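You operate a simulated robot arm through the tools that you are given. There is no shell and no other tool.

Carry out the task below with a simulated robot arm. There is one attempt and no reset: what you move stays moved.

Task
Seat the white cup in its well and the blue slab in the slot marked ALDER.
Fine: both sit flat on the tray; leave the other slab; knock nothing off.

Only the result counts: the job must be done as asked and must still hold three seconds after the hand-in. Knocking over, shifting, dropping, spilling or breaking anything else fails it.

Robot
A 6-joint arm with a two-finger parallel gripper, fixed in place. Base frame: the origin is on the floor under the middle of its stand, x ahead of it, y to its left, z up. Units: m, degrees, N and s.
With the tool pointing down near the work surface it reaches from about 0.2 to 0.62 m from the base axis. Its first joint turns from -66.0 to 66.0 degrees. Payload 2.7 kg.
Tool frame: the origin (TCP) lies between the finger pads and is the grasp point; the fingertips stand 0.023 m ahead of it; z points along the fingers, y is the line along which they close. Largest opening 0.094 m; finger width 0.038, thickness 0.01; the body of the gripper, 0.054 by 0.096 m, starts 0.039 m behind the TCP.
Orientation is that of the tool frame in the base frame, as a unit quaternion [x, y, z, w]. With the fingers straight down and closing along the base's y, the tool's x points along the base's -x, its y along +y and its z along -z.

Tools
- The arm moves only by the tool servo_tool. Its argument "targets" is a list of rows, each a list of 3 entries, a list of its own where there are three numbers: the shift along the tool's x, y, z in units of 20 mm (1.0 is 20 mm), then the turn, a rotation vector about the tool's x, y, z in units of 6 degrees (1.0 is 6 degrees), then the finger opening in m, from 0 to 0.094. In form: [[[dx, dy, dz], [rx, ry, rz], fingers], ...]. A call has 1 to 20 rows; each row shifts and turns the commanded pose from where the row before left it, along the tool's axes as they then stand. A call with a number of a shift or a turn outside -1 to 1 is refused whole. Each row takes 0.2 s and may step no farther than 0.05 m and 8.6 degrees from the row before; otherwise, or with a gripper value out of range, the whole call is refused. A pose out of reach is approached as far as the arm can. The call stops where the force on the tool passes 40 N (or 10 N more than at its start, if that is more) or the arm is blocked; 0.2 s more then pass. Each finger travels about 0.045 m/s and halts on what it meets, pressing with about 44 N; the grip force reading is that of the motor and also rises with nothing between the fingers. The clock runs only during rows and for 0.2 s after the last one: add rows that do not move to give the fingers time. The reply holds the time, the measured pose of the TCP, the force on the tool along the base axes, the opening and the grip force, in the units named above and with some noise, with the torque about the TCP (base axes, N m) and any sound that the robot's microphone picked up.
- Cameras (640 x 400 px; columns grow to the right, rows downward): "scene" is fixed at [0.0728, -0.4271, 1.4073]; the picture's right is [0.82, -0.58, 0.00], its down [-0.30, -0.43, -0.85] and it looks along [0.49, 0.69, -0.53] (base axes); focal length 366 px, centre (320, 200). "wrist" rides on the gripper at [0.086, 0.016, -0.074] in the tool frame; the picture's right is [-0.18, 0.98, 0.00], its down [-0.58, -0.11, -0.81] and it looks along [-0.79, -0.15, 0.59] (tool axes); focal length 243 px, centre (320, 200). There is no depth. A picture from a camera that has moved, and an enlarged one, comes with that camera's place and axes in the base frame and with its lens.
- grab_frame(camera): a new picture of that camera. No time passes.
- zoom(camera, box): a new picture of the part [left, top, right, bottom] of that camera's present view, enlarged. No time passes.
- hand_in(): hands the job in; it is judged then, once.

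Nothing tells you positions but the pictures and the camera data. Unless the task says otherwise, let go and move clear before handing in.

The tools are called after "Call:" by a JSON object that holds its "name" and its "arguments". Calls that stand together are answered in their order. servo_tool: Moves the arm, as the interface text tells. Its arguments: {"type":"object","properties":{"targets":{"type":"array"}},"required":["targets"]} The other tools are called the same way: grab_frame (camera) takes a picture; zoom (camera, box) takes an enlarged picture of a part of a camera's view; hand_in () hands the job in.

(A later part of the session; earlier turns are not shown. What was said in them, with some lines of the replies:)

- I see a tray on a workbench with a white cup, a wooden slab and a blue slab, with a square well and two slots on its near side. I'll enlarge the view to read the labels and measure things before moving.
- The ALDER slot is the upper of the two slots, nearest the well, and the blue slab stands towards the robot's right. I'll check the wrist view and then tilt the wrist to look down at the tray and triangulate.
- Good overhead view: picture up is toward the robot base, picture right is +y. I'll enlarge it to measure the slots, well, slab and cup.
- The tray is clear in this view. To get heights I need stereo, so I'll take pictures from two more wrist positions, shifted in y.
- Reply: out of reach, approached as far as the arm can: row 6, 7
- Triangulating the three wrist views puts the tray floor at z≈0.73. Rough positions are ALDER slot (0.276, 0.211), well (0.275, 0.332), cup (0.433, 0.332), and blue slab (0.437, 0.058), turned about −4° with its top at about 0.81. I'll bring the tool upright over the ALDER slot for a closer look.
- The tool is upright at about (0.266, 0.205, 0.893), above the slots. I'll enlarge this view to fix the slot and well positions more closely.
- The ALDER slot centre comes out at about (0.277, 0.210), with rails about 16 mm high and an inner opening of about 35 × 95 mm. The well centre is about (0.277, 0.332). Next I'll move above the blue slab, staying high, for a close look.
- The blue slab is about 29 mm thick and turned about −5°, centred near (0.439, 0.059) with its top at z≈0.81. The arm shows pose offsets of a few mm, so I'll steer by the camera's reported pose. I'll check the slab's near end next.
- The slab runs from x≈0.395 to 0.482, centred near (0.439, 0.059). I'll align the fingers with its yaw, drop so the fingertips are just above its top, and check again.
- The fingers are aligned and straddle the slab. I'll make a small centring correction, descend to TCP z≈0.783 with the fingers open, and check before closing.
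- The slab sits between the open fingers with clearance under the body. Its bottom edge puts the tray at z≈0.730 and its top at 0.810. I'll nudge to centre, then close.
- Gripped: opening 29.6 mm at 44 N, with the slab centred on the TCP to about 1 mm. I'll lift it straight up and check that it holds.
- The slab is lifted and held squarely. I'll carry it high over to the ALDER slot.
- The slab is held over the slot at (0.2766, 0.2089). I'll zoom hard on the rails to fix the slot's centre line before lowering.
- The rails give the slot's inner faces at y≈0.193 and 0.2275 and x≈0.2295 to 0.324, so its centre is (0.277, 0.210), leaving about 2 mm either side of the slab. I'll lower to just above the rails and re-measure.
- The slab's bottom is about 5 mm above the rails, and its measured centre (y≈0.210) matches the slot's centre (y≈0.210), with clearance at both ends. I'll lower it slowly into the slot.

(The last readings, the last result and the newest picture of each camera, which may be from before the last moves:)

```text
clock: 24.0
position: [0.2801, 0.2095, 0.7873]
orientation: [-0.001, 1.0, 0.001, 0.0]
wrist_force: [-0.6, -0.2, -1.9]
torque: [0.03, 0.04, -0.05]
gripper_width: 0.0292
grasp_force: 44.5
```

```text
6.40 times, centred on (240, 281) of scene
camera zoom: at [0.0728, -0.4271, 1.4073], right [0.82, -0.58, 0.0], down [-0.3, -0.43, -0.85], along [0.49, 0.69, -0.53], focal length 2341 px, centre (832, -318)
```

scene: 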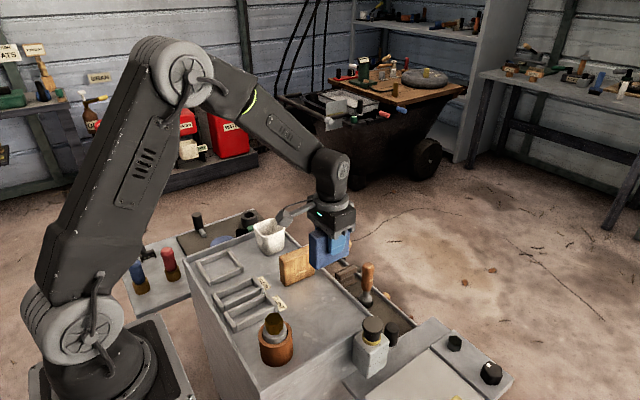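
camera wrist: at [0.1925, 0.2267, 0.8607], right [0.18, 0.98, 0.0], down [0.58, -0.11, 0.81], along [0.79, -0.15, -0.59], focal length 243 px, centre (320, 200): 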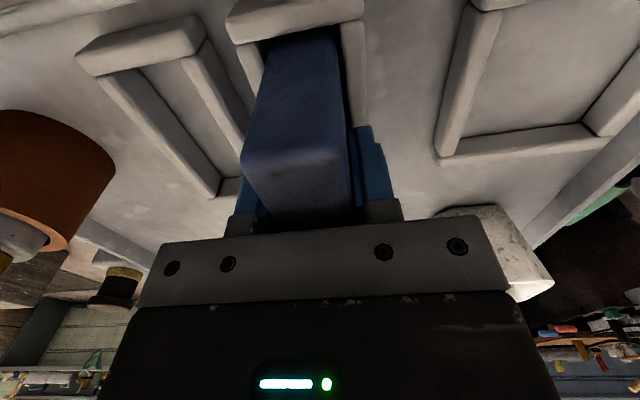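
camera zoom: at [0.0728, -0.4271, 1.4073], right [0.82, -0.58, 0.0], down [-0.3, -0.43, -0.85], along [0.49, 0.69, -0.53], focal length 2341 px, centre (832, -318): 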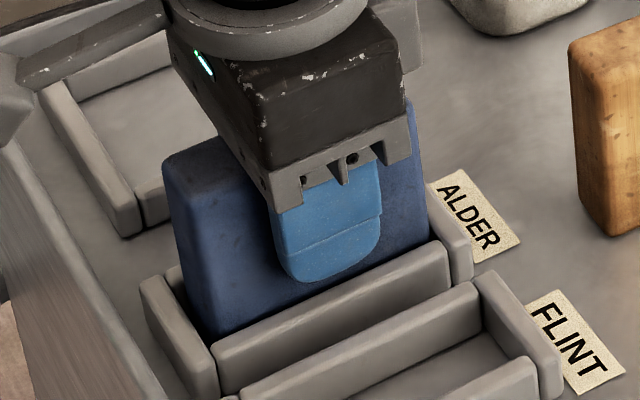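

The slab is in the slot with its bottom about 2 mm above the floor and no contact force. I'll lower the last bit onto the tray, watching the force.

Call:
{"name": "servo_tool", "arguments": {"targets": [[[0, -0.03, 0.06], [0, 0, 0], 0.01], [[0, 0, 0.05], [0, 0, 0], 0.01], [[0, 0, 0], [0, 0, 0], 0.01]]}}

Call:
{"name": "zoom", "arguments": {"camera": "wrist", "box": [240, 0, 400, 60]}}

Call:
{"name": "zoom", "arguments": {"camera": "scene", "box": [190, 250, 290, 312]}}

```text
clock: 24.8
position: [0.2783, 0.2081, 0.7849]
orientation: [0.0, 1.0, 0.0, 0.0]
wrist_force: [0.5, -0.1, 0.0]
torque: [0.02, 0.0, -0.02]
gripper_width: 0.0297
grasp_force: 44.0
```

```text
4.00 times, centred on (320, 30) of wrist
camera zoom: at [0.1921, 0.2256, 0.8587], right [0.18, 0.98, 0.0], down [0.58, -0.11, 0.81], along [0.79, -0.15, -0.59], focal length 970 px, centre (320, 880)
```

zoom: 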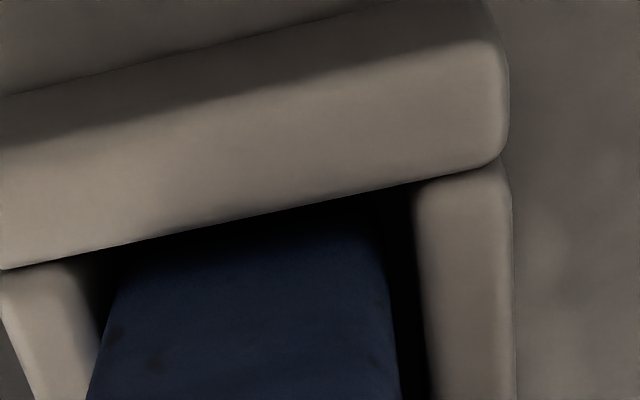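

```text
6.40 times, centred on (240, 281) of scene
camera zoom: at [0.0728, -0.4271, 1.4073], right [0.82, -0.58, 0.0], down [-0.3, -0.43, -0.85], along [0.49, 0.69, -0.53], focal length 2341 px, centre (832, -318)
```

zoom: 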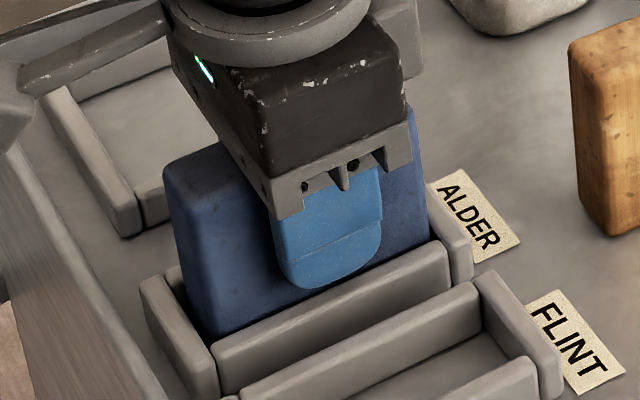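

No contact force registers yet at z≈0.7847, so I'll step down in half-millimetre moves until I feel the tray.

Call:
{"name": "servo_tool", "arguments": {"targets": [[[0, 0, 0.03], [0, 0, 0], 0.01], [[0, 0, 0], [0, 0, 0], 0.01]]}}

Call:
{"name": "servo_tool", "arguments": {"targets": [[[0, 0, 0.03], [0, 0, 0], 0.01], [[0, 0, 0], [0, 0, 0], 0.01]]}}

```text
clock: 25.4
position: [0.2787, 0.2089, 0.7851]
orientation: [0.0, 1.0, 0.0, 0.0]
wrist_force: [-1.9, -0.2, 2.8]
torque: [-0.02, -0.07, -0.05]
gripper_width: 0.0295
grasp_force: 44.0
```

```text
clock: 26.0
position: [0.278, 0.2091, 0.7841]
orientation: [0.0, 1.0, 0.001, 0.001]
wrist_force: [-6.7, -6.0, 36.8]
torque: [-0.27, 0.67, 0.0]
gripper_width: 0.0295
grasp_force: 44.0
```

Firm contact (37 N up), so the slab rests on the tray floor. I'll ease off the pressure and open the fingers.

Call:
{"name": "servo_tool", "arguments": {"targets": [[[0, 0, -0.03], [0, 0, 0], 0.01], [[0, 0, 0], [0, 0, 0], 0.01], [[0, 0, 0], [0, 0, 0], 0.034], [[0, 0, 0], [0, 0, 0], 0.04], [[0, 0, 0], [0, 0, 0], 0.05], [[0, 0, 0], [0, 0, 0], 0.06], [[0, 0, 0], [0, 0, 0], 0.06]]}}

Call:
{"name": "grab_frame", "arguments": {"camera": "wrist"}}

Call:
{"name": "zoom", "arguments": {"camera": "scene", "box": [190, 250, 290, 312]}}

```text
clock: 27.6
position: [0.2779, 0.2094, 0.7843]
orientation: [0.0, 1.0, 0.0, 0.0]
wrist_force: [-0.2, 0.0, 0.1]
torque: [-0.01, -0.01, -0.04]
gripper_width: 0.0599
grasp_force: 0.0
```

```text
taken
camera wrist: at [0.192, 0.2254, 0.8579], right [0.18, 0.98, 0.0], down [0.58, -0.11, 0.81], along [0.79, -0.15, -0.59], focal length 243 px, centre (320, 200)
```

wrist: 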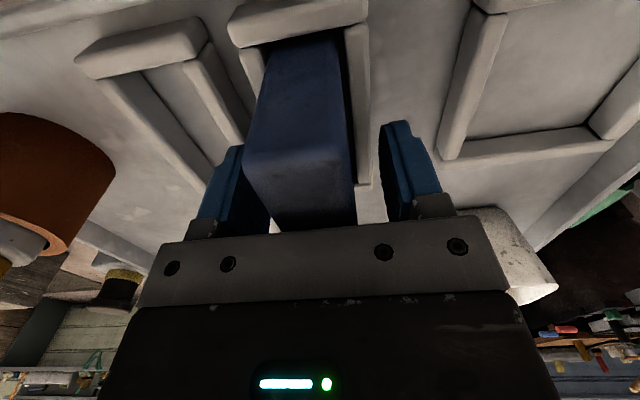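

```text
6.40 times, centred on (240, 281) of scene
camera zoom: at [0.0728, -0.4271, 1.4073], right [0.82, -0.58, 0.0], down [-0.3, -0.43, -0.85], along [0.49, 0.69, -0.53], focal length 2341 px, centre (832, -318)
```

zoom: 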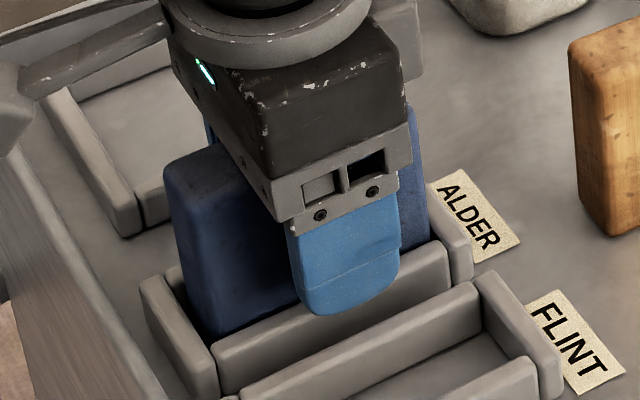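

Released, and the slab stands in the slot on its own. I'll rise straight up and inspect.

Call:
{"name": "servo_tool", "arguments": {"targets": [[[0, 0, -0.5], [0, 0, 0], 0.06], [[0, 0, -1], [0, 0, 0], 0.06], [[0, 0, -1], [0, 0, 0], 0.06], [[0, 0, -1], [0, 0, 0], 0.06], [[0, 0, -1], [0, 0, 0], 0.06], [[0, 0, -1], [0, 0, 0], 0.08], [[0, 0, -1], [0, 0, 0], 0.094], [[0, 0, -1], [0, 0, 0], 0.094], [[0, 0, 0], [0, 0, 0], 0.094], [[0, 0, 0], [0, 0, 0], 0.094]]}}

Call:
{"name": "grab_frame", "arguments": {"camera": "wrist"}}

Call:
{"name": "zoom", "arguments": {"camera": "scene", "box": [190, 240, 310, 315]}}

Call:
{"name": "zoom", "arguments": {"camera": "scene", "box": [230, 205, 330, 267]}}

```text
clock: 29.8
position: [0.2768, 0.2088, 0.9307]
orientation: [-0.001, 1.0, 0.001, 0.0]
wrist_force: [-0.6, 0.4, 0.2]
torque: [0.01, 0.01, 0.01]
gripper_width: 0.0939
grasp_force: 0.1
```

```text
taken
camera wrist: at [0.1918, 0.2263, 1.0061], right [0.18, 0.98, 0.0], down [0.58, -0.11, 0.81], along [0.79, -0.15, -0.59], focal length 243 px, centre (320, 200)
```

wrist: 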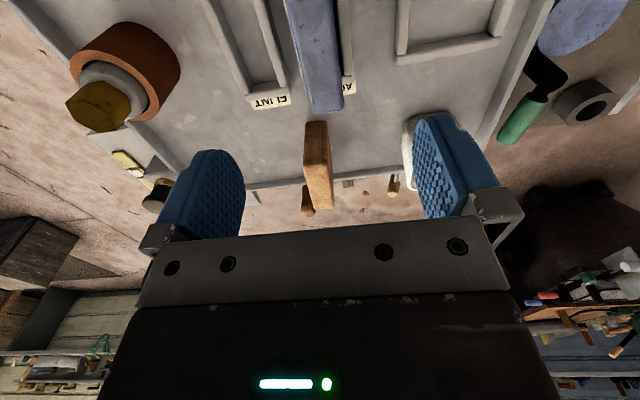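

```text
5.33 times, centred on (250, 278) of scene
camera zoom: at [0.0728, -0.4271, 1.4073], right [0.82, -0.58, 0.0], down [-0.3, -0.43, -0.85], along [0.49, 0.69, -0.53], focal length 1951 px, centre (693, -213)
```

zoom: 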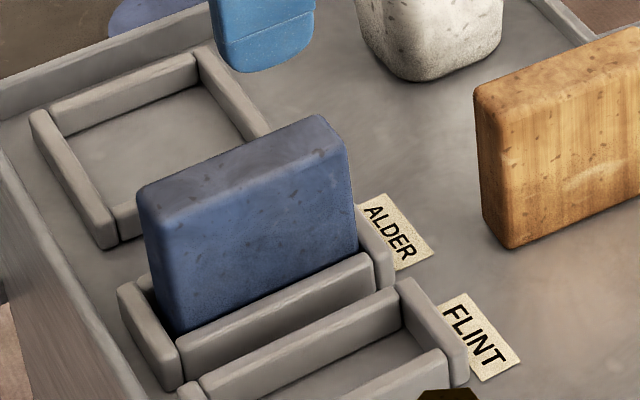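

```text
6.40 times, centred on (280, 236) of scene
camera zoom: at [0.0728, -0.4271, 1.4073], right [0.82, -0.58, 0.0], down [-0.3, -0.43, -0.85], along [0.49, 0.69, -0.53], focal length 2341 px, centre (576, -30)
```

zoom: 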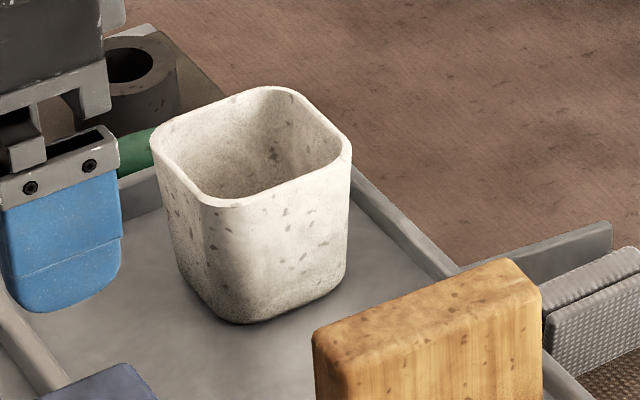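

The blue slab stands flat in ALDER. Next I'll move high over to the cup.

Call:
{"name": "servo_tool", "arguments": {"targets": [[[-0.97, 0.7575, 0], [0, 0, 0], 0.094], [[-0.97, 0.7575, 0], [0, 0, 0], 0.094], [[-0.97, 0.7575, 0], [0, 0, 0], 0.094], [[-0.97, 0.7575, 0], [0, 0, 0], 0.094], [[-0.97, 0.7575, 0], [0, 0, 0], 0.094], [[-0.97, 0.7575, 0], [0, 0, 0], 0.094], [[-0.97, 0.7575, 0], [0, 0, 0], 0.094], [[-0.97, 0.7575, 0], [0, 0, 0], 0.094], [[0, 0, 0], [0, 0, 0], 0.094], [[0, 0, 0], [0, 0, 0], 0.094]]}}

Call:
{"name": "grab_frame", "arguments": {"camera": "wrist"}}

Call:
{"name": "zoom", "arguments": {"camera": "wrist", "box": [220, 0, 420, 60]}}

Call:
{"name": "zoom", "arguments": {"camera": "wrist", "box": [220, 30, 420, 155]}}

Call:
{"name": "zoom", "arguments": {"camera": "scene", "box": [220, 175, 350, 270]}}

```text
clock: 32.0
position: [0.4357, 0.3292, 0.9331]
orientation: [0.0, 1.0, 0.0, 0.0]
wrist_force: [-0.1, -0.2, 0.3]
torque: [0.0, 0.03, -0.01]
gripper_width: 0.0941
grasp_force: 0.0
```

```text
taken
camera wrist: at [0.3493, 0.3453, 1.0078], right [0.18, 0.98, 0.0], down [0.58, -0.11, 0.81], along [0.79, -0.15, -0.59], focal length 243 px, centre (320, 200)
```

wrist: 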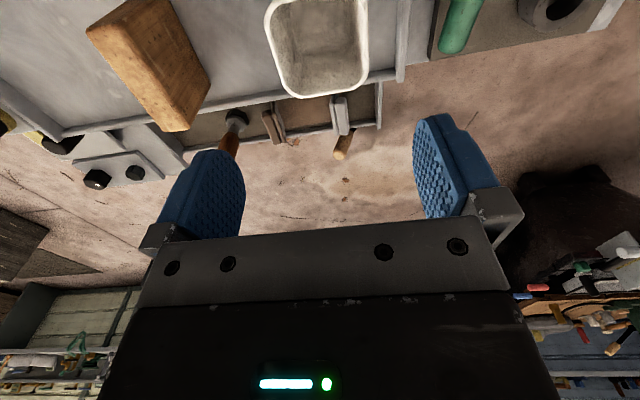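

```text
3.20 times, centred on (320, 30) of wrist
camera zoom: at [0.3493, 0.3453, 1.0078], right [0.18, 0.98, 0.0], down [0.58, -0.11, 0.81], along [0.79, -0.15, -0.59], focal length 776 px, centre (320, 744)
```

zoom: 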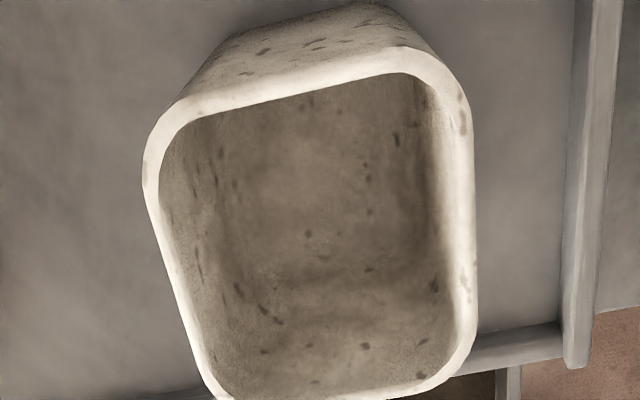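

```text
3.20 times, centred on (320, 92) of wrist
camera zoom: at [0.3493, 0.3453, 1.0078], right [0.18, 0.98, 0.0], down [0.58, -0.11, 0.81], along [0.79, -0.15, -0.59], focal length 776 px, centre (320, 544)
```

zoom: 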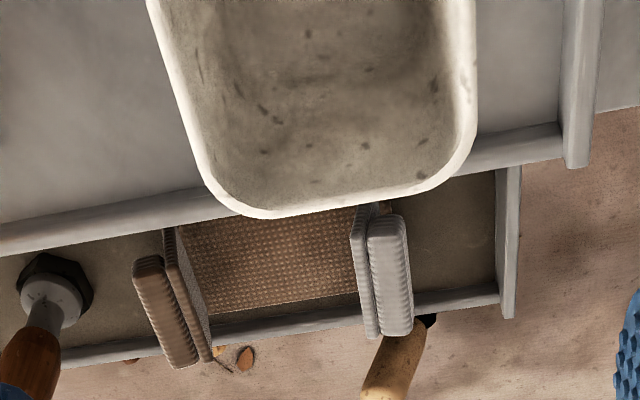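

```text
4.21 times, centred on (285, 222) of scene
camera zoom: at [0.0728, -0.4271, 1.4073], right [0.82, -0.58, 0.0], down [-0.3, -0.43, -0.85], along [0.49, 0.69, -0.53], focal length 1540 px, centre (467, 105)
```

zoom: 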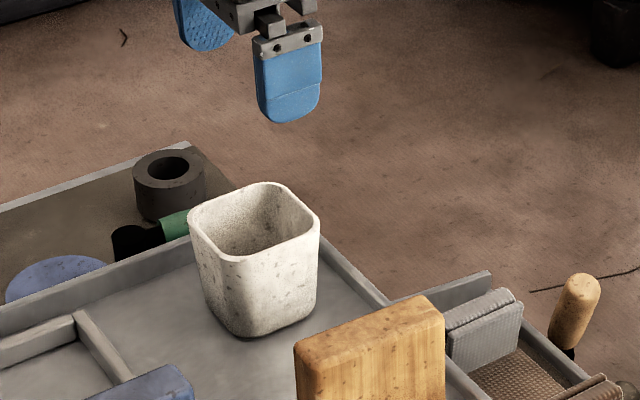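

The gripper is over the cup at (0.435, 0.329). The cup measures about 73 mm wide, centred near (0.432, 0.331), with its rim at z≈0.805 and almost no yaw. I'll centre, descend part way, and check again.

Call:
{"name": "servo_tool", "arguments": {"targets": [[[0.165, 0.075, 0.838], [0, 0, 0], 0.094], [[0, 0, 0.838], [0, 0, 0], 0.094], [[0, 0, 0.838], [0, 0, 0], 0.094], [[0, 0, 0.838], [0, 0, 0], 0.094], [[0, 0, 0.838], [0, 0, 0], 0.094], [[0, 0, 0], [0, 0, 0], 0.094], [[0, 0, 0], [0, 0, 0], 0.094]]}}

Call:
{"name": "grab_frame", "arguments": {"camera": "wrist"}}

Call:
{"name": "zoom", "arguments": {"camera": "wrist", "box": [180, 0, 460, 175]}}

Call:
{"name": "zoom", "arguments": {"camera": "scene", "box": [220, 175, 350, 270]}}

```text
clock: 33.6
position: [0.4289, 0.3309, 0.8488]
orientation: [0.0, 1.0, -0.001, 0.0]
wrist_force: [-0.3, 0.7, 0.4]
torque: [0.0, -0.01, -0.02]
gripper_width: 0.0939
grasp_force: 0.0
```

```text
taken
camera wrist: at [0.3424, 0.347, 0.9242], right [0.18, 0.98, 0.0], down [0.58, -0.11, 0.81], along [0.79, -0.15, -0.59], focal length 243 px, centre (320, 200)
```

wrist: 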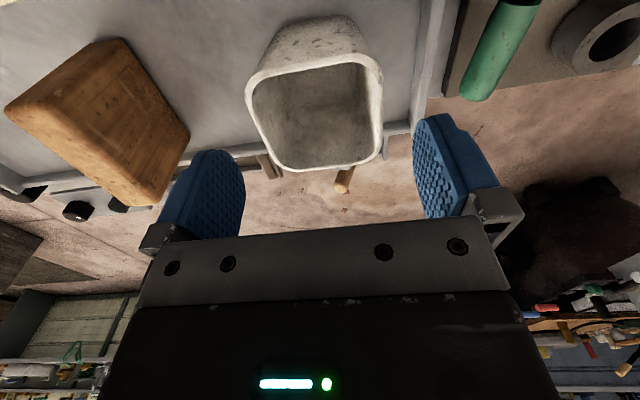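

```text
2.29 times, centred on (320, 88) of wrist
camera zoom: at [0.3424, 0.347, 0.9242], right [0.18, 0.98, 0.0], down [0.58, -0.11, 0.81], along [0.79, -0.15, -0.59], focal length 555 px, centre (320, 457)
```

zoom: 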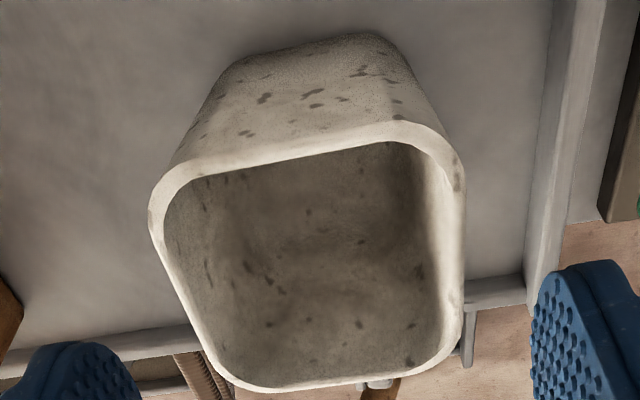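

```text
4.21 times, centred on (285, 222) of scene
camera zoom: at [0.0728, -0.4271, 1.4073], right [0.82, -0.58, 0.0], down [-0.3, -0.43, -0.85], along [0.49, 0.69, -0.53], focal length 1540 px, centre (467, 105)
```

zoom: 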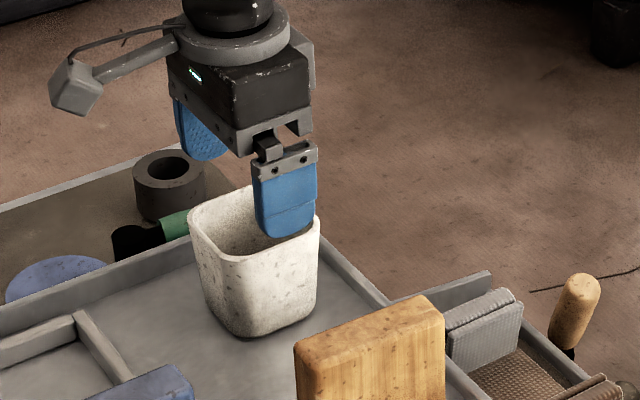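

Everything agrees: the rim is at z≈0.802, 73.5 mm square, centred at (0.432, 0.331). I'll correct x by 4 mm and go down to TCP z≈0.790 around the cup.

Call:
{"name": "servo_tool", "arguments": {"targets": [[[-0.2, -0.02, 0], [0, 0, 0], 0.094], [[0, 0, 0.7525], [0, 0, 0], 0.094], [[0, 0, 0.7525], [0, 0, 0], 0.094], [[0, 0, 0.7525], [0, 0, 0], 0.094], [[0, 0, 0.7525], [0, 0, 0], 0.094], [[0, 0, 0], [0, 0, 0], 0.094], [[0, 0, 0], [0, 0, 0], 0.094]]}}

Call:
{"name": "grab_frame", "arguments": {"camera": "wrist"}}

Call:
{"name": "zoom", "arguments": {"camera": "scene", "box": [220, 175, 350, 270]}}

```text
clock: 35.2
position: [0.4347, 0.3318, 0.7913]
orientation: [0.0, 1.0, 0.0, 0.0]
wrist_force: [0.6, 1.2, 0.5]
torque: [0.01, 0.05, -0.01]
gripper_width: 0.094
grasp_force: 0.1
```

```text
taken
camera wrist: at [0.3486, 0.3478, 0.8645], right [0.18, 0.98, 0.0], down [0.58, -0.11, 0.81], along [0.79, -0.15, -0.59], focal length 243 px, centre (320, 200)
```

wrist: 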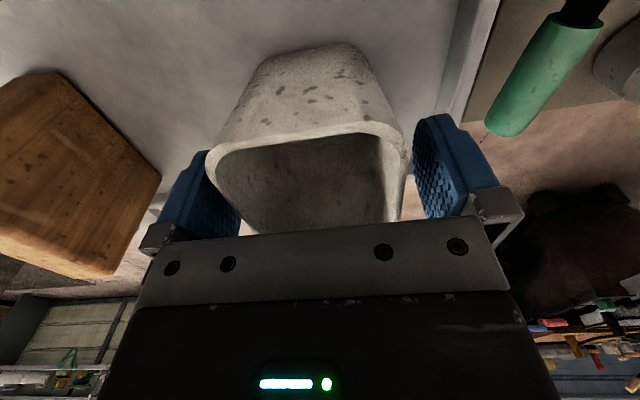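

```text
4.21 times, centred on (285, 222) of scene
camera zoom: at [0.0728, -0.4271, 1.4073], right [0.82, -0.58, 0.0], down [-0.3, -0.43, -0.85], along [0.49, 0.69, -0.53], focal length 1540 px, centre (467, 105)
```

zoom: 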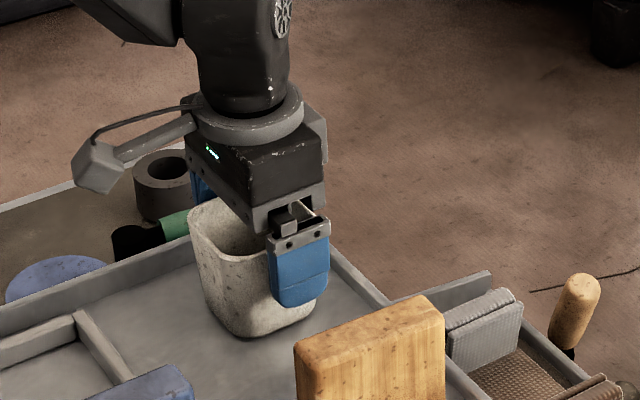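

The fingers straddle the cup, within 2 mm of centred. I'll make a small correction and close gently, watching width and force.

Call:
{"name": "servo_tool", "arguments": {"targets": [[[0.11, -0.05, 0], [0, 0, 0], 0.094], [[0, 0, 0], [0, 0, 0], 0.086], [[0, 0, 0], [0, 0, 0], 0.08], [[0, 0, 0], [0, 0, 0], 0.076], [[0, 0, 0], [0, 0, 0], 0.073], [[0, 0, 0], [0, 0, 0], 0.07], [[0, 0, 0], [0, 0, 0], 0.07], [[0, 0, 0], [0, 0, 0], 0.07]]}}

Call:
{"name": "grab_frame", "arguments": {"camera": "wrist"}}

Call:
{"name": "zoom", "arguments": {"camera": "scene", "box": [220, 175, 350, 270]}}

```text
clock: 37.0
position: [0.4307, 0.3304, 0.7896]
orientation: [0.0, 1.0, 0.0, 0.001]
wrist_force: [-1.3, -1.3, 0.6]
torque: [-0.02, 0.04, -0.01]
gripper_width: 0.073
grasp_force: 43.6
```

```text
taken
camera wrist: at [0.3458, 0.3471, 0.8639], right [0.18, 0.98, 0.0], down [0.58, -0.11, 0.81], along [0.79, -0.15, -0.59], focal length 243 px, centre (320, 200)
```

wrist: 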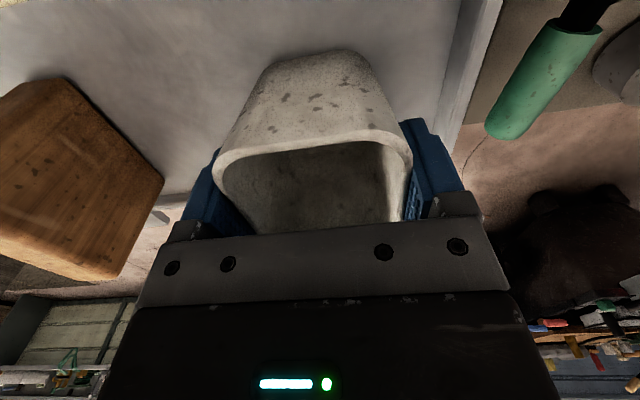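

```text
4.21 times, centred on (285, 222) of scene
camera zoom: at [0.0728, -0.4271, 1.4073], right [0.82, -0.58, 0.0], down [-0.3, -0.43, -0.85], along [0.49, 0.69, -0.53], focal length 1540 px, centre (467, 105)
```

zoom: 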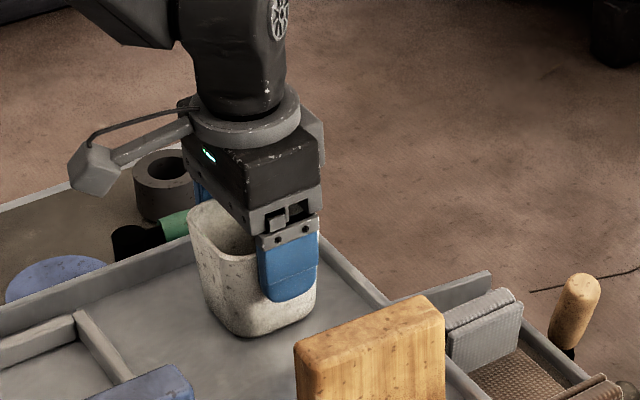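

The cup is gripped at 73 mm, centred. I'll lift it straight up and check.

Call:
{"name": "servo_tool", "arguments": {"targets": [[[0, 0, -0.4], [0, 0, 0], 0.068], [[0, 0, -0.8], [0, 0, 0], 0.068], [[0, 0, -0.9], [0, 0, 0], 0.068], [[0, 0, -0.9], [0, 0, 0], 0.068], [[0, 0, -0.9], [0, 0, 0], 0.068], [[0, 0, -0.9], [0, 0, 0], 0.068], [[0, 0, -0.9], [0, 0, 0], 0.068], [[0, 0, -0.6], [0, 0, 0], 0.068], [[0, 0, 0], [0, 0, 0], 0.068]]}}

Call:
{"name": "grab_frame", "arguments": {"camera": "wrist"}}

Call:
{"name": "grab_frame", "arguments": {"camera": "scene"}}

```text
clock: 39.0
position: [0.43, 0.3293, 0.9157]
orientation: [-0.001, 1.0, 0.0, -0.001]
wrist_force: [-0.2, -0.1, -2.4]
torque: [-0.03, 0.02, 0.01]
gripper_width: 0.0731
grasp_force: 44.0
```

```text
taken
camera wrist: at [0.3457, 0.3471, 0.9895], right [0.18, 0.98, 0.0], down [0.58, -0.11, 0.81], along [0.79, -0.15, -0.59], focal length 243 px, centre (320, 200)
```

wrist: 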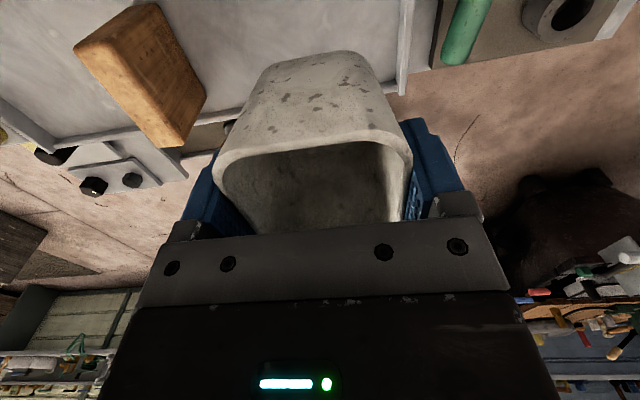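

```text
taken
```

scene: 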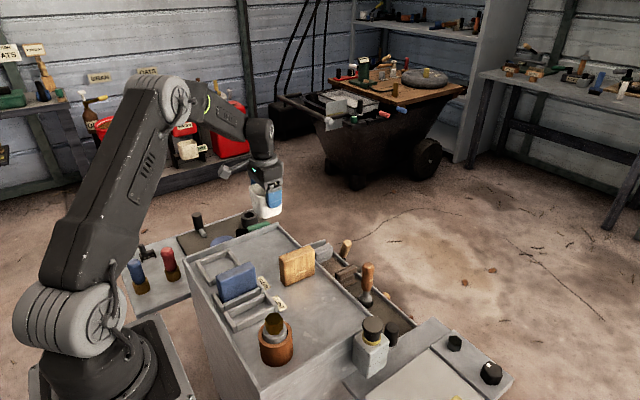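

The cup is up and steady in the grip. I'll carry it straight back (−x) to above the well.

Call:
{"name": "servo_tool", "arguments": {"targets": [[[0.97, 0.0056, 0], [0, 0, 0], 0.068], [[0.97, 0.0056, 0], [0, 0, 0], 0.068], [[0.97, 0.0056, 0], [0, 0, 0], 0.068], [[0.97, 0.0056, 0], [0, 0, 0], 0.068], [[0.97, 0.0056, 0], [0, 0, 0], 0.068], [[0.97, 0.0056, 0], [0, 0, 0], 0.068], [[0.97, 0.0056, 0], [0, 0, 0], 0.068], [[0.97, 0.0056, 0], [0, 0, 0], 0.068], [[0, 0, 0], [0, 0, 0], 0.068], [[0, 0, 0], [0, 0, 0], 0.068]]}}

Call:
{"name": "grab_frame", "arguments": {"camera": "wrist"}}

Call:
{"name": "zoom", "arguments": {"camera": "wrist", "box": [200, 0, 440, 20]}}

Call:
{"name": "zoom", "arguments": {"camera": "scene", "box": [170, 200, 310, 300]}}

```text
clock: 41.2
position: [0.2753, 0.3333, 0.9165]
orientation: [0.001, 1.0, 0.0, 0.0]
wrist_force: [-0.8, 0.3, -1.4]
torque: [0.0, -0.01, -0.01]
gripper_width: 0.0732
grasp_force: 44.0
```

```text
taken
camera wrist: at [0.1895, 0.3491, 0.99], right [0.18, 0.98, 0.0], down [0.58, -0.11, 0.81], along [0.79, -0.15, -0.59], focal length 243 px, centre (320, 200)
```

wrist: 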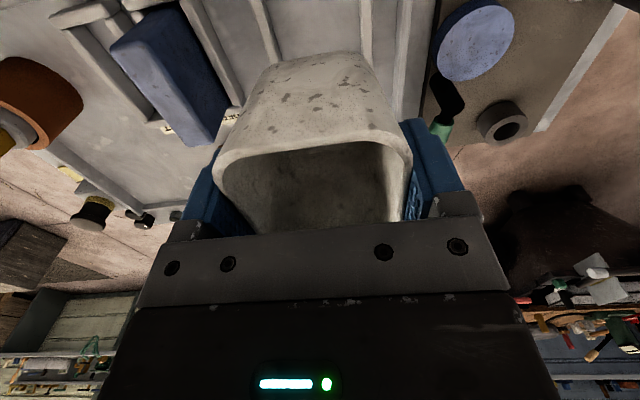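

```text
2.67 times, centred on (320, 10) of wrist
camera zoom: at [0.1895, 0.3491, 0.99], right [0.18, 0.98, 0.0], down [0.58, -0.11, 0.81], along [0.79, -0.15, -0.59], focal length 647 px, centre (320, 707)
```

zoom: 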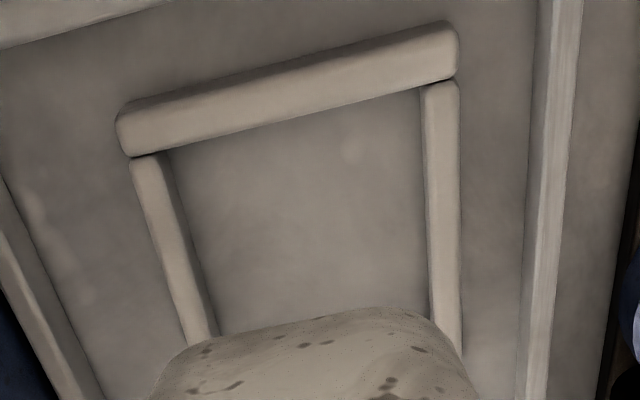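

```text
4.00 times, centred on (240, 250) of scene
camera zoom: at [0.0728, -0.4271, 1.4073], right [0.82, -0.58, 0.0], down [-0.3, -0.43, -0.85], along [0.49, 0.69, -0.53], focal length 1463 px, centre (640, 0)
```

zoom: 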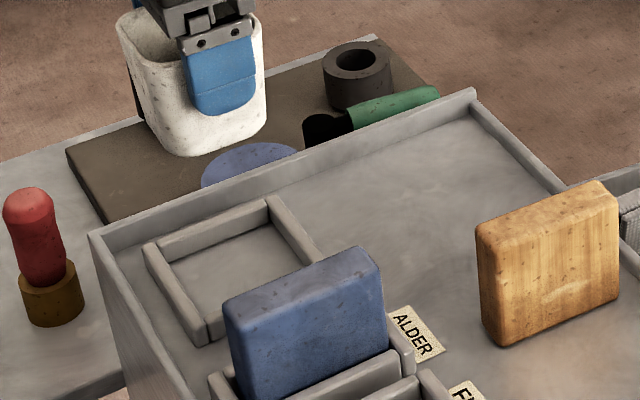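

The well's inner opening runs from x≈0.237 to 0.316 and y≈0.290 to 0.371, so its centre is about (0.2765, 0.331). The cup's base is about 60 mm across, so there's room. I'll correct by 2 mm and lower to just above the rails.

Call:
{"name": "servo_tool", "arguments": {"targets": [[[-0.05, -0.1, 0.85], [0, 0, 0], 0.068], [[0, 0, 0.85], [0, 0, 0], 0.068], [[0, 0, 0.85], [0, 0, 0], 0.068], [[0, 0, 0.85], [0, 0, 0], 0.068], [[0, 0, 0.85], [0, 0, 0], 0.068], [[0, 0, 0.8], [0, 0, 0], 0.068], [[0, 0, 0], [0, 0, 0], 0.068], [[0, 0, 0], [0, 0, 0], 0.068]]}}

Call:
{"name": "grab_frame", "arguments": {"camera": "wrist"}}

Call:
{"name": "zoom", "arguments": {"camera": "wrist", "box": [200, 0, 440, 40]}}

Call:
{"name": "zoom", "arguments": {"camera": "scene", "box": [170, 210, 290, 300]}}

```text
clock: 43.0
position: [0.2781, 0.3317, 0.8153]
orientation: [0.001, 1.0, 0.0, 0.0]
wrist_force: [0.9, 0.5, -1.7]
torque: [0.0, 0.02, 0.0]
gripper_width: 0.0728
grasp_force: 44.6
```

```text
taken
camera wrist: at [0.1926, 0.3475, 0.8891], right [0.18, 0.98, 0.0], down [0.58, -0.11, 0.81], along [0.79, -0.15, -0.59], focal length 243 px, centre (320, 200)
```

wrist: 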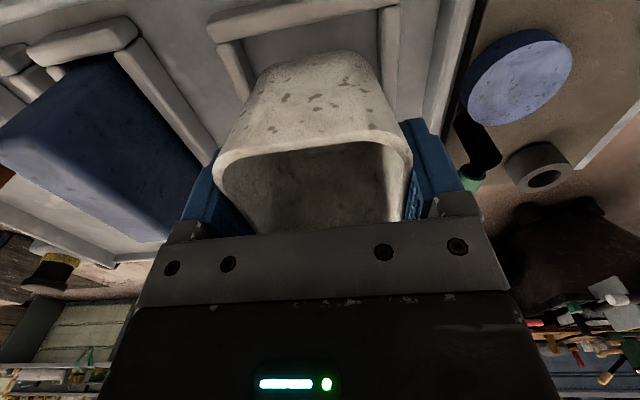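

```text
2.67 times, centred on (320, 20) of wrist
camera zoom: at [0.1926, 0.3475, 0.8891], right [0.18, 0.98, 0.0], down [0.58, -0.11, 0.81], along [0.79, -0.15, -0.59], focal length 647 px, centre (320, 680)
```

zoom: 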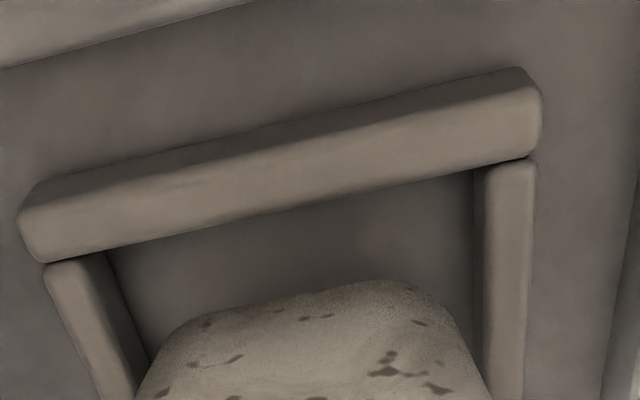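

```text
4.44 times, centred on (230, 255) of scene
camera zoom: at [0.0728, -0.4271, 1.4073], right [0.82, -0.58, 0.0], down [-0.3, -0.43, -0.85], along [0.49, 0.69, -0.53], focal length 1626 px, centre (720, -44)
```

zoom: 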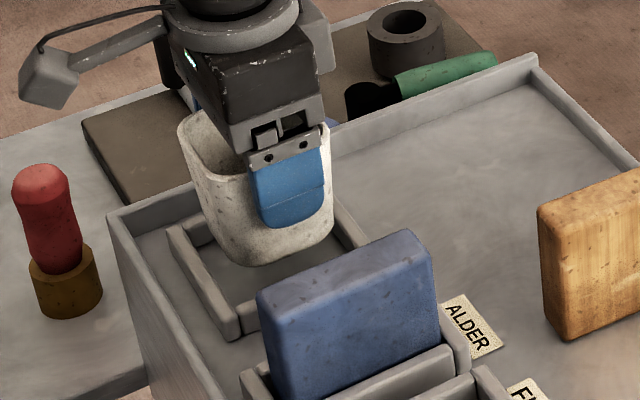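

The cup hangs centred just above the well. I'll make a small correction toward −x and lower it slowly to about 1.5 mm above the floor.

Call:
{"name": "servo_tool", "arguments": {"targets": [[[0.09, -0.03, 0.2], [0, 0, 0], 0.068], [[0, 0, 0.25], [0, 0, 0], 0.068], [[0, 0, 0.25], [0, 0, 0], 0.068], [[0, 0, 0.25], [0, 0, 0], 0.068], [[0, 0, 0.225], [0, 0, 0], 0.068], [[0, 0, 0], [0, 0, 0], 0.068], [[0, 0, 0], [0, 0, 0], 0.068]]}}

Call:
{"name": "grab_frame", "arguments": {"camera": "wrist"}}

Call:
{"name": "zoom", "arguments": {"camera": "scene", "box": [170, 210, 290, 300]}}

```text
clock: 44.6
position: [0.2745, 0.3296, 0.7924]
orientation: [0.0, 1.0, 0.001, 0.0]
wrist_force: [0.0, 0.2, -0.9]
torque: [-0.01, -0.02, 0.02]
gripper_width: 0.0729
grasp_force: 44.9
```

```text
taken
camera wrist: at [0.1896, 0.3458, 0.8662], right [0.18, 0.98, 0.0], down [0.58, -0.11, 0.81], along [0.79, -0.15, -0.59], focal length 243 px, centre (320, 200)
```

wrist: 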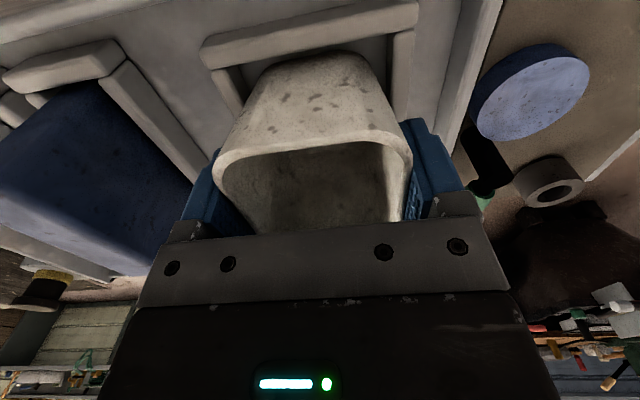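

```text
4.44 times, centred on (230, 255) of scene
camera zoom: at [0.0728, -0.4271, 1.4073], right [0.82, -0.58, 0.0], down [-0.3, -0.43, -0.85], along [0.49, 0.69, -0.53], focal length 1626 px, centre (720, -44)
```

zoom: 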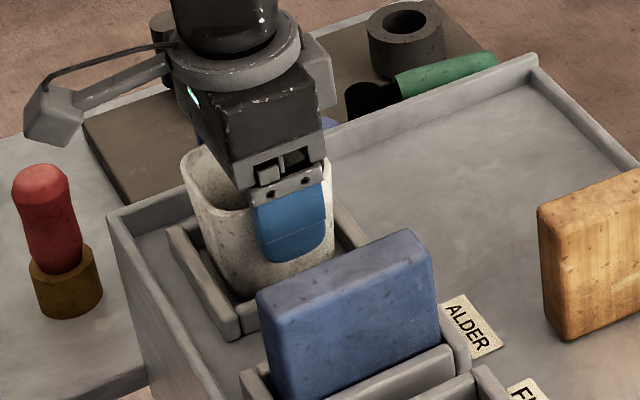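

The cup is down in the well, about 2 mm off the floor. I'll step down in small moves until it touches.

Call:
{"name": "servo_tool", "arguments": {"targets": [[[0, 0, 0.05], [0, 0, 0], 0.068], [[0, 0, 0.03], [0, 0, 0], 0.068], [[0, 0, 0], [0, 0, 0], 0.068]]}}

Call:
{"name": "servo_tool", "arguments": {"targets": [[[0, 0, 0.025], [0, 0, 0], 0.068], [[0, 0, 0], [0, 0, 0], 0.068]]}}

```text
clock: 45.4
position: [0.2752, 0.3293, 0.7895]
orientation: [0.0, 1.0, 0.001, -0.001]
wrist_force: [0.7, 0.4, -1.9]
torque: [0.0, -0.02, 0.02]
gripper_width: 0.0731
grasp_force: 44.2
```

```text
clock: 46.0
position: [0.2753, 0.3294, 0.7897]
orientation: [0.0, 1.0, 0.001, 0.0]
wrist_force: [-3.3, -0.5, 8.5]
torque: [-0.24, 0.22, -0.04]
gripper_width: 0.0733
grasp_force: 44.0
```

Light contact (about 10 N up), so the cup rests on the well floor. I'll release slowly.

Call:
{"name": "servo_tool", "arguments": {"targets": [[[0, 0, 0], [0, 0, 0], 0.075], [[0, 0, 0], [0, 0, 0], 0.079], [[0, 0, 0], [0, 0, 0], 0.085], [[0, 0, 0], [0, 0, 0], 0.092], [[0, 0, 0], [0, 0, 0], 0.094], [[0, 0, 0], [0, 0, 0], 0.094]]}}

Call:
{"name": "grab_frame", "arguments": {"camera": "wrist"}}

Call:
{"name": "zoom", "arguments": {"camera": "scene", "box": [170, 210, 290, 300]}}

```text
clock: 47.4
position: [0.2743, 0.3287, 0.7873]
orientation: [0.001, 1.0, 0.0, 0.0]
wrist_force: [0.9, 0.1, -0.1]
torque: [-0.01, 0.0, 0.03]
gripper_width: 0.094
grasp_force: 0.1
```

```text
taken
camera wrist: at [0.1899, 0.3454, 0.8633], right [0.18, 0.98, 0.0], down [0.58, -0.11, 0.81], along [0.79, -0.15, -0.59], focal length 243 px, centre (320, 200)
```

wrist: 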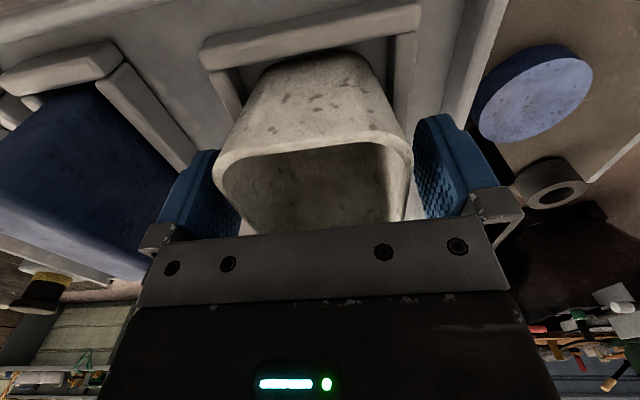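

```text
4.44 times, centred on (230, 255) of scene
camera zoom: at [0.0728, -0.4271, 1.4073], right [0.82, -0.58, 0.0], down [-0.3, -0.43, -0.85], along [0.49, 0.69, -0.53], focal length 1626 px, centre (720, -44)
```

zoom: 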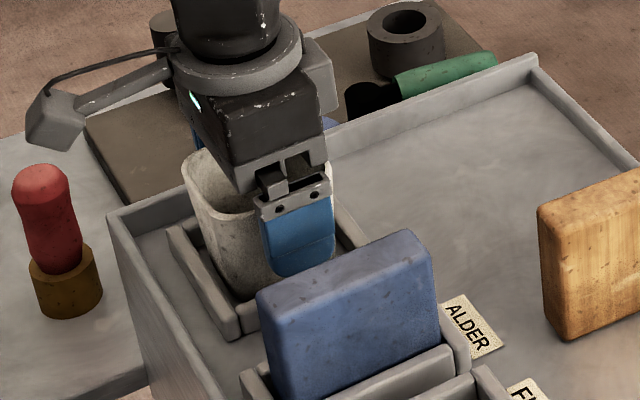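

The fingers are open and clear on both sides, and the cup stands alone in the well. I'll rise straight up, clear of everything, and inspect the result.

Call:
{"name": "servo_tool", "arguments": {"targets": [[[0, 0, -0.4], [0, 0, 0], 0.094], [[0, 0, -0.8], [0, 0, 0], 0.094], [[0, 0, -0.9], [0, 0, 0], 0.094], [[0, 0, -0.9], [0, 0, 0], 0.094], [[0, 0, -0.9], [0, 0, 0], 0.094], [[0, 0, -0.9], [0, 0, 0], 0.094], [[0, 0, -0.9], [0, 0, 0], 0.094], [[0, 0, -0.9], [0, 0, 0], 0.094], [[0, 0, -0.9], [0, 0, 0], 0.094], [[0, 0, 0], [0, 0, 0], 0.094], [[0, 0, 0], [0, 0, 0], 0.094]]}}

Call:
{"name": "grab_frame", "arguments": {"camera": "wrist"}}

Call:
{"name": "zoom", "arguments": {"camera": "wrist", "box": [100, 0, 460, 100]}}

Call:
{"name": "zoom", "arguments": {"camera": "scene", "box": [180, 210, 300, 310]}}

Call:
{"name": "grab_frame", "arguments": {"camera": "scene"}}

```text
clock: 49.8
position: [0.274, 0.3269, 0.9381]
orientation: [-0.001, 1.0, 0.0, 0.0]
wrist_force: [-0.2, 0.1, -0.4]
torque: [-0.01, 0.02, 0.0]
gripper_width: 0.0938
grasp_force: 0.1
```

```text
taken
camera wrist: at [0.1889, 0.3433, 1.0122], right [0.18, 0.98, 0.0], down [0.58, -0.11, 0.81], along [0.79, -0.15, -0.59], focal length 243 px, centre (320, 200)
```

wrist: 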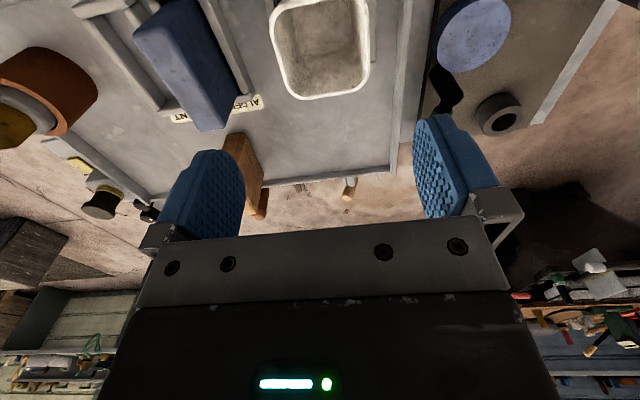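

```text
1.78 times, centred on (280, 50) of wrist
camera zoom: at [0.1889, 0.3433, 1.0122], right [0.18, 0.98, 0.0], down [0.58, -0.11, 0.81], along [0.79, -0.15, -0.59], focal length 431 px, centre (391, 467)
```

zoom: 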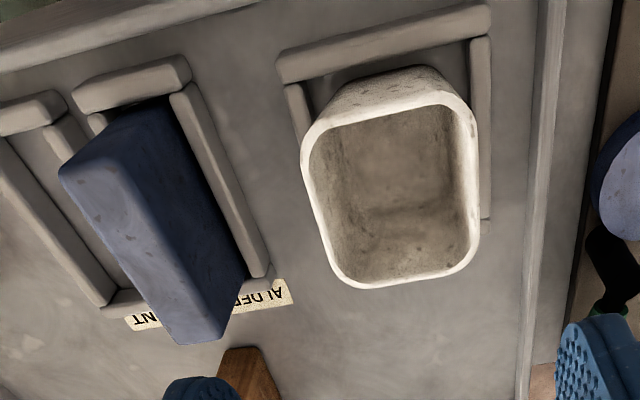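

```text
4.00 times, centred on (240, 260) of scene
camera zoom: at [0.0728, -0.4271, 1.4073], right [0.82, -0.58, 0.0], down [-0.3, -0.43, -0.85], along [0.49, 0.69, -0.53], focal length 1463 px, centre (640, -40)
```

zoom: 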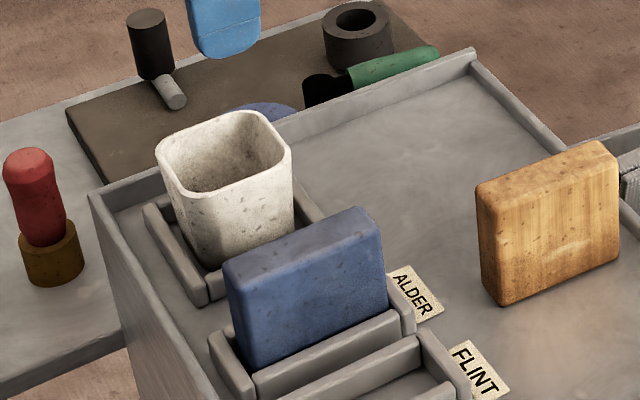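

```text
taken
```

scene: 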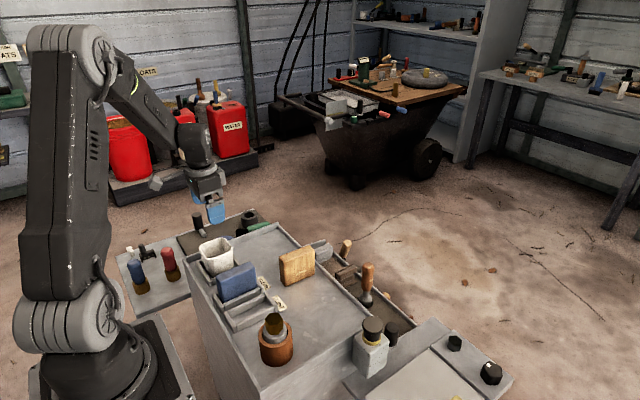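

Both look seated. I'll take a few closer views to confirm that nothing is resting on a rail.

Call:
{"name": "zoom", "arguments": {"camera": "wrist", "box": [250, 0, 410, 20]}}

Call:
{"name": "zoom", "arguments": {"camera": "wrist", "box": [110, 0, 270, 100]}}

Call:
{"name": "zoom", "arguments": {"camera": "scene", "box": [200, 235, 290, 310]}}

```text
4.00 times, centred on (330, 10) of wrist
camera zoom: at [0.1889, 0.3433, 1.0122], right [0.18, 0.98, 0.0], down [0.58, -0.11, 0.81], along [0.79, -0.15, -0.59], focal length 970 px, centre (280, 960)
```

zoom: 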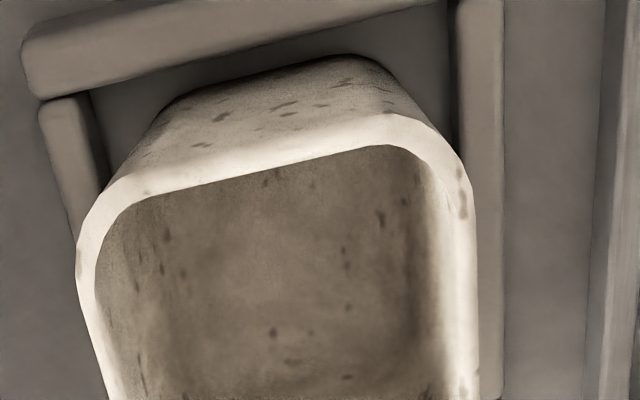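

```text
4.00 times, centred on (190, 50) of wrist
camera zoom: at [0.1889, 0.3433, 1.0122], right [0.18, 0.98, 0.0], down [0.58, -0.11, 0.81], along [0.79, -0.15, -0.59], focal length 970 px, centre (840, 800)
```

zoom: 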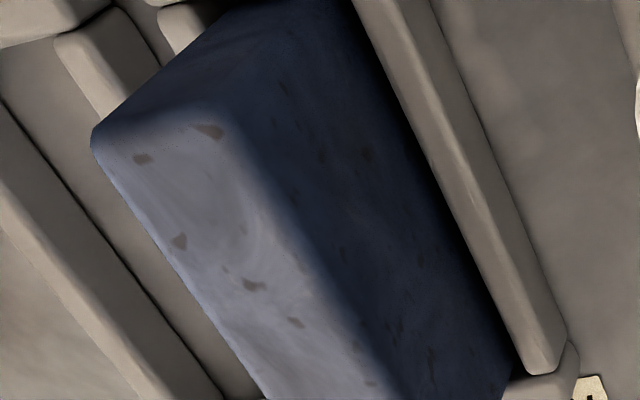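

```text
5.33 times, centred on (245, 272) of scene
camera zoom: at [0.0728, -0.4271, 1.4073], right [0.82, -0.58, 0.0], down [-0.3, -0.43, -0.85], along [0.49, 0.69, -0.53], focal length 1951 px, centre (720, -187)
```

zoom: 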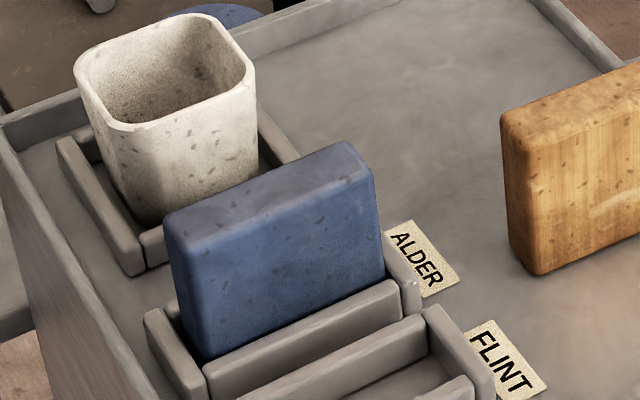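

The cup sits upright inside the well's rails, and the blue slab stands flat within the ALDER slot's rails. The wooden slab and everything else are where they started, and the gripper is open and well clear, so I'm handing in.

Call:
{"name": "hand_in", "arguments": {}}

```text
The job is handed in.
```

The white cup is seated in its well and the blue slab stands in the slot marked ALDER, and I've handed the job in.

- **Slab:** I lowered it until it pressed on the tray floor, then released it. The last pictures show it upright between the ALDER rails.
- **Cup:** I lowered it the same way until it touched the well floor. It stands upright inside the rails with room on all sides.
- **Everything else:** the wooden slab wasn't touched. In the final views nothing else had moved or fallen.

Before handing in, I opened the gripper and raised it clear of everything. I haven't seen a verdict beyond the confirmation that the job was handed in.
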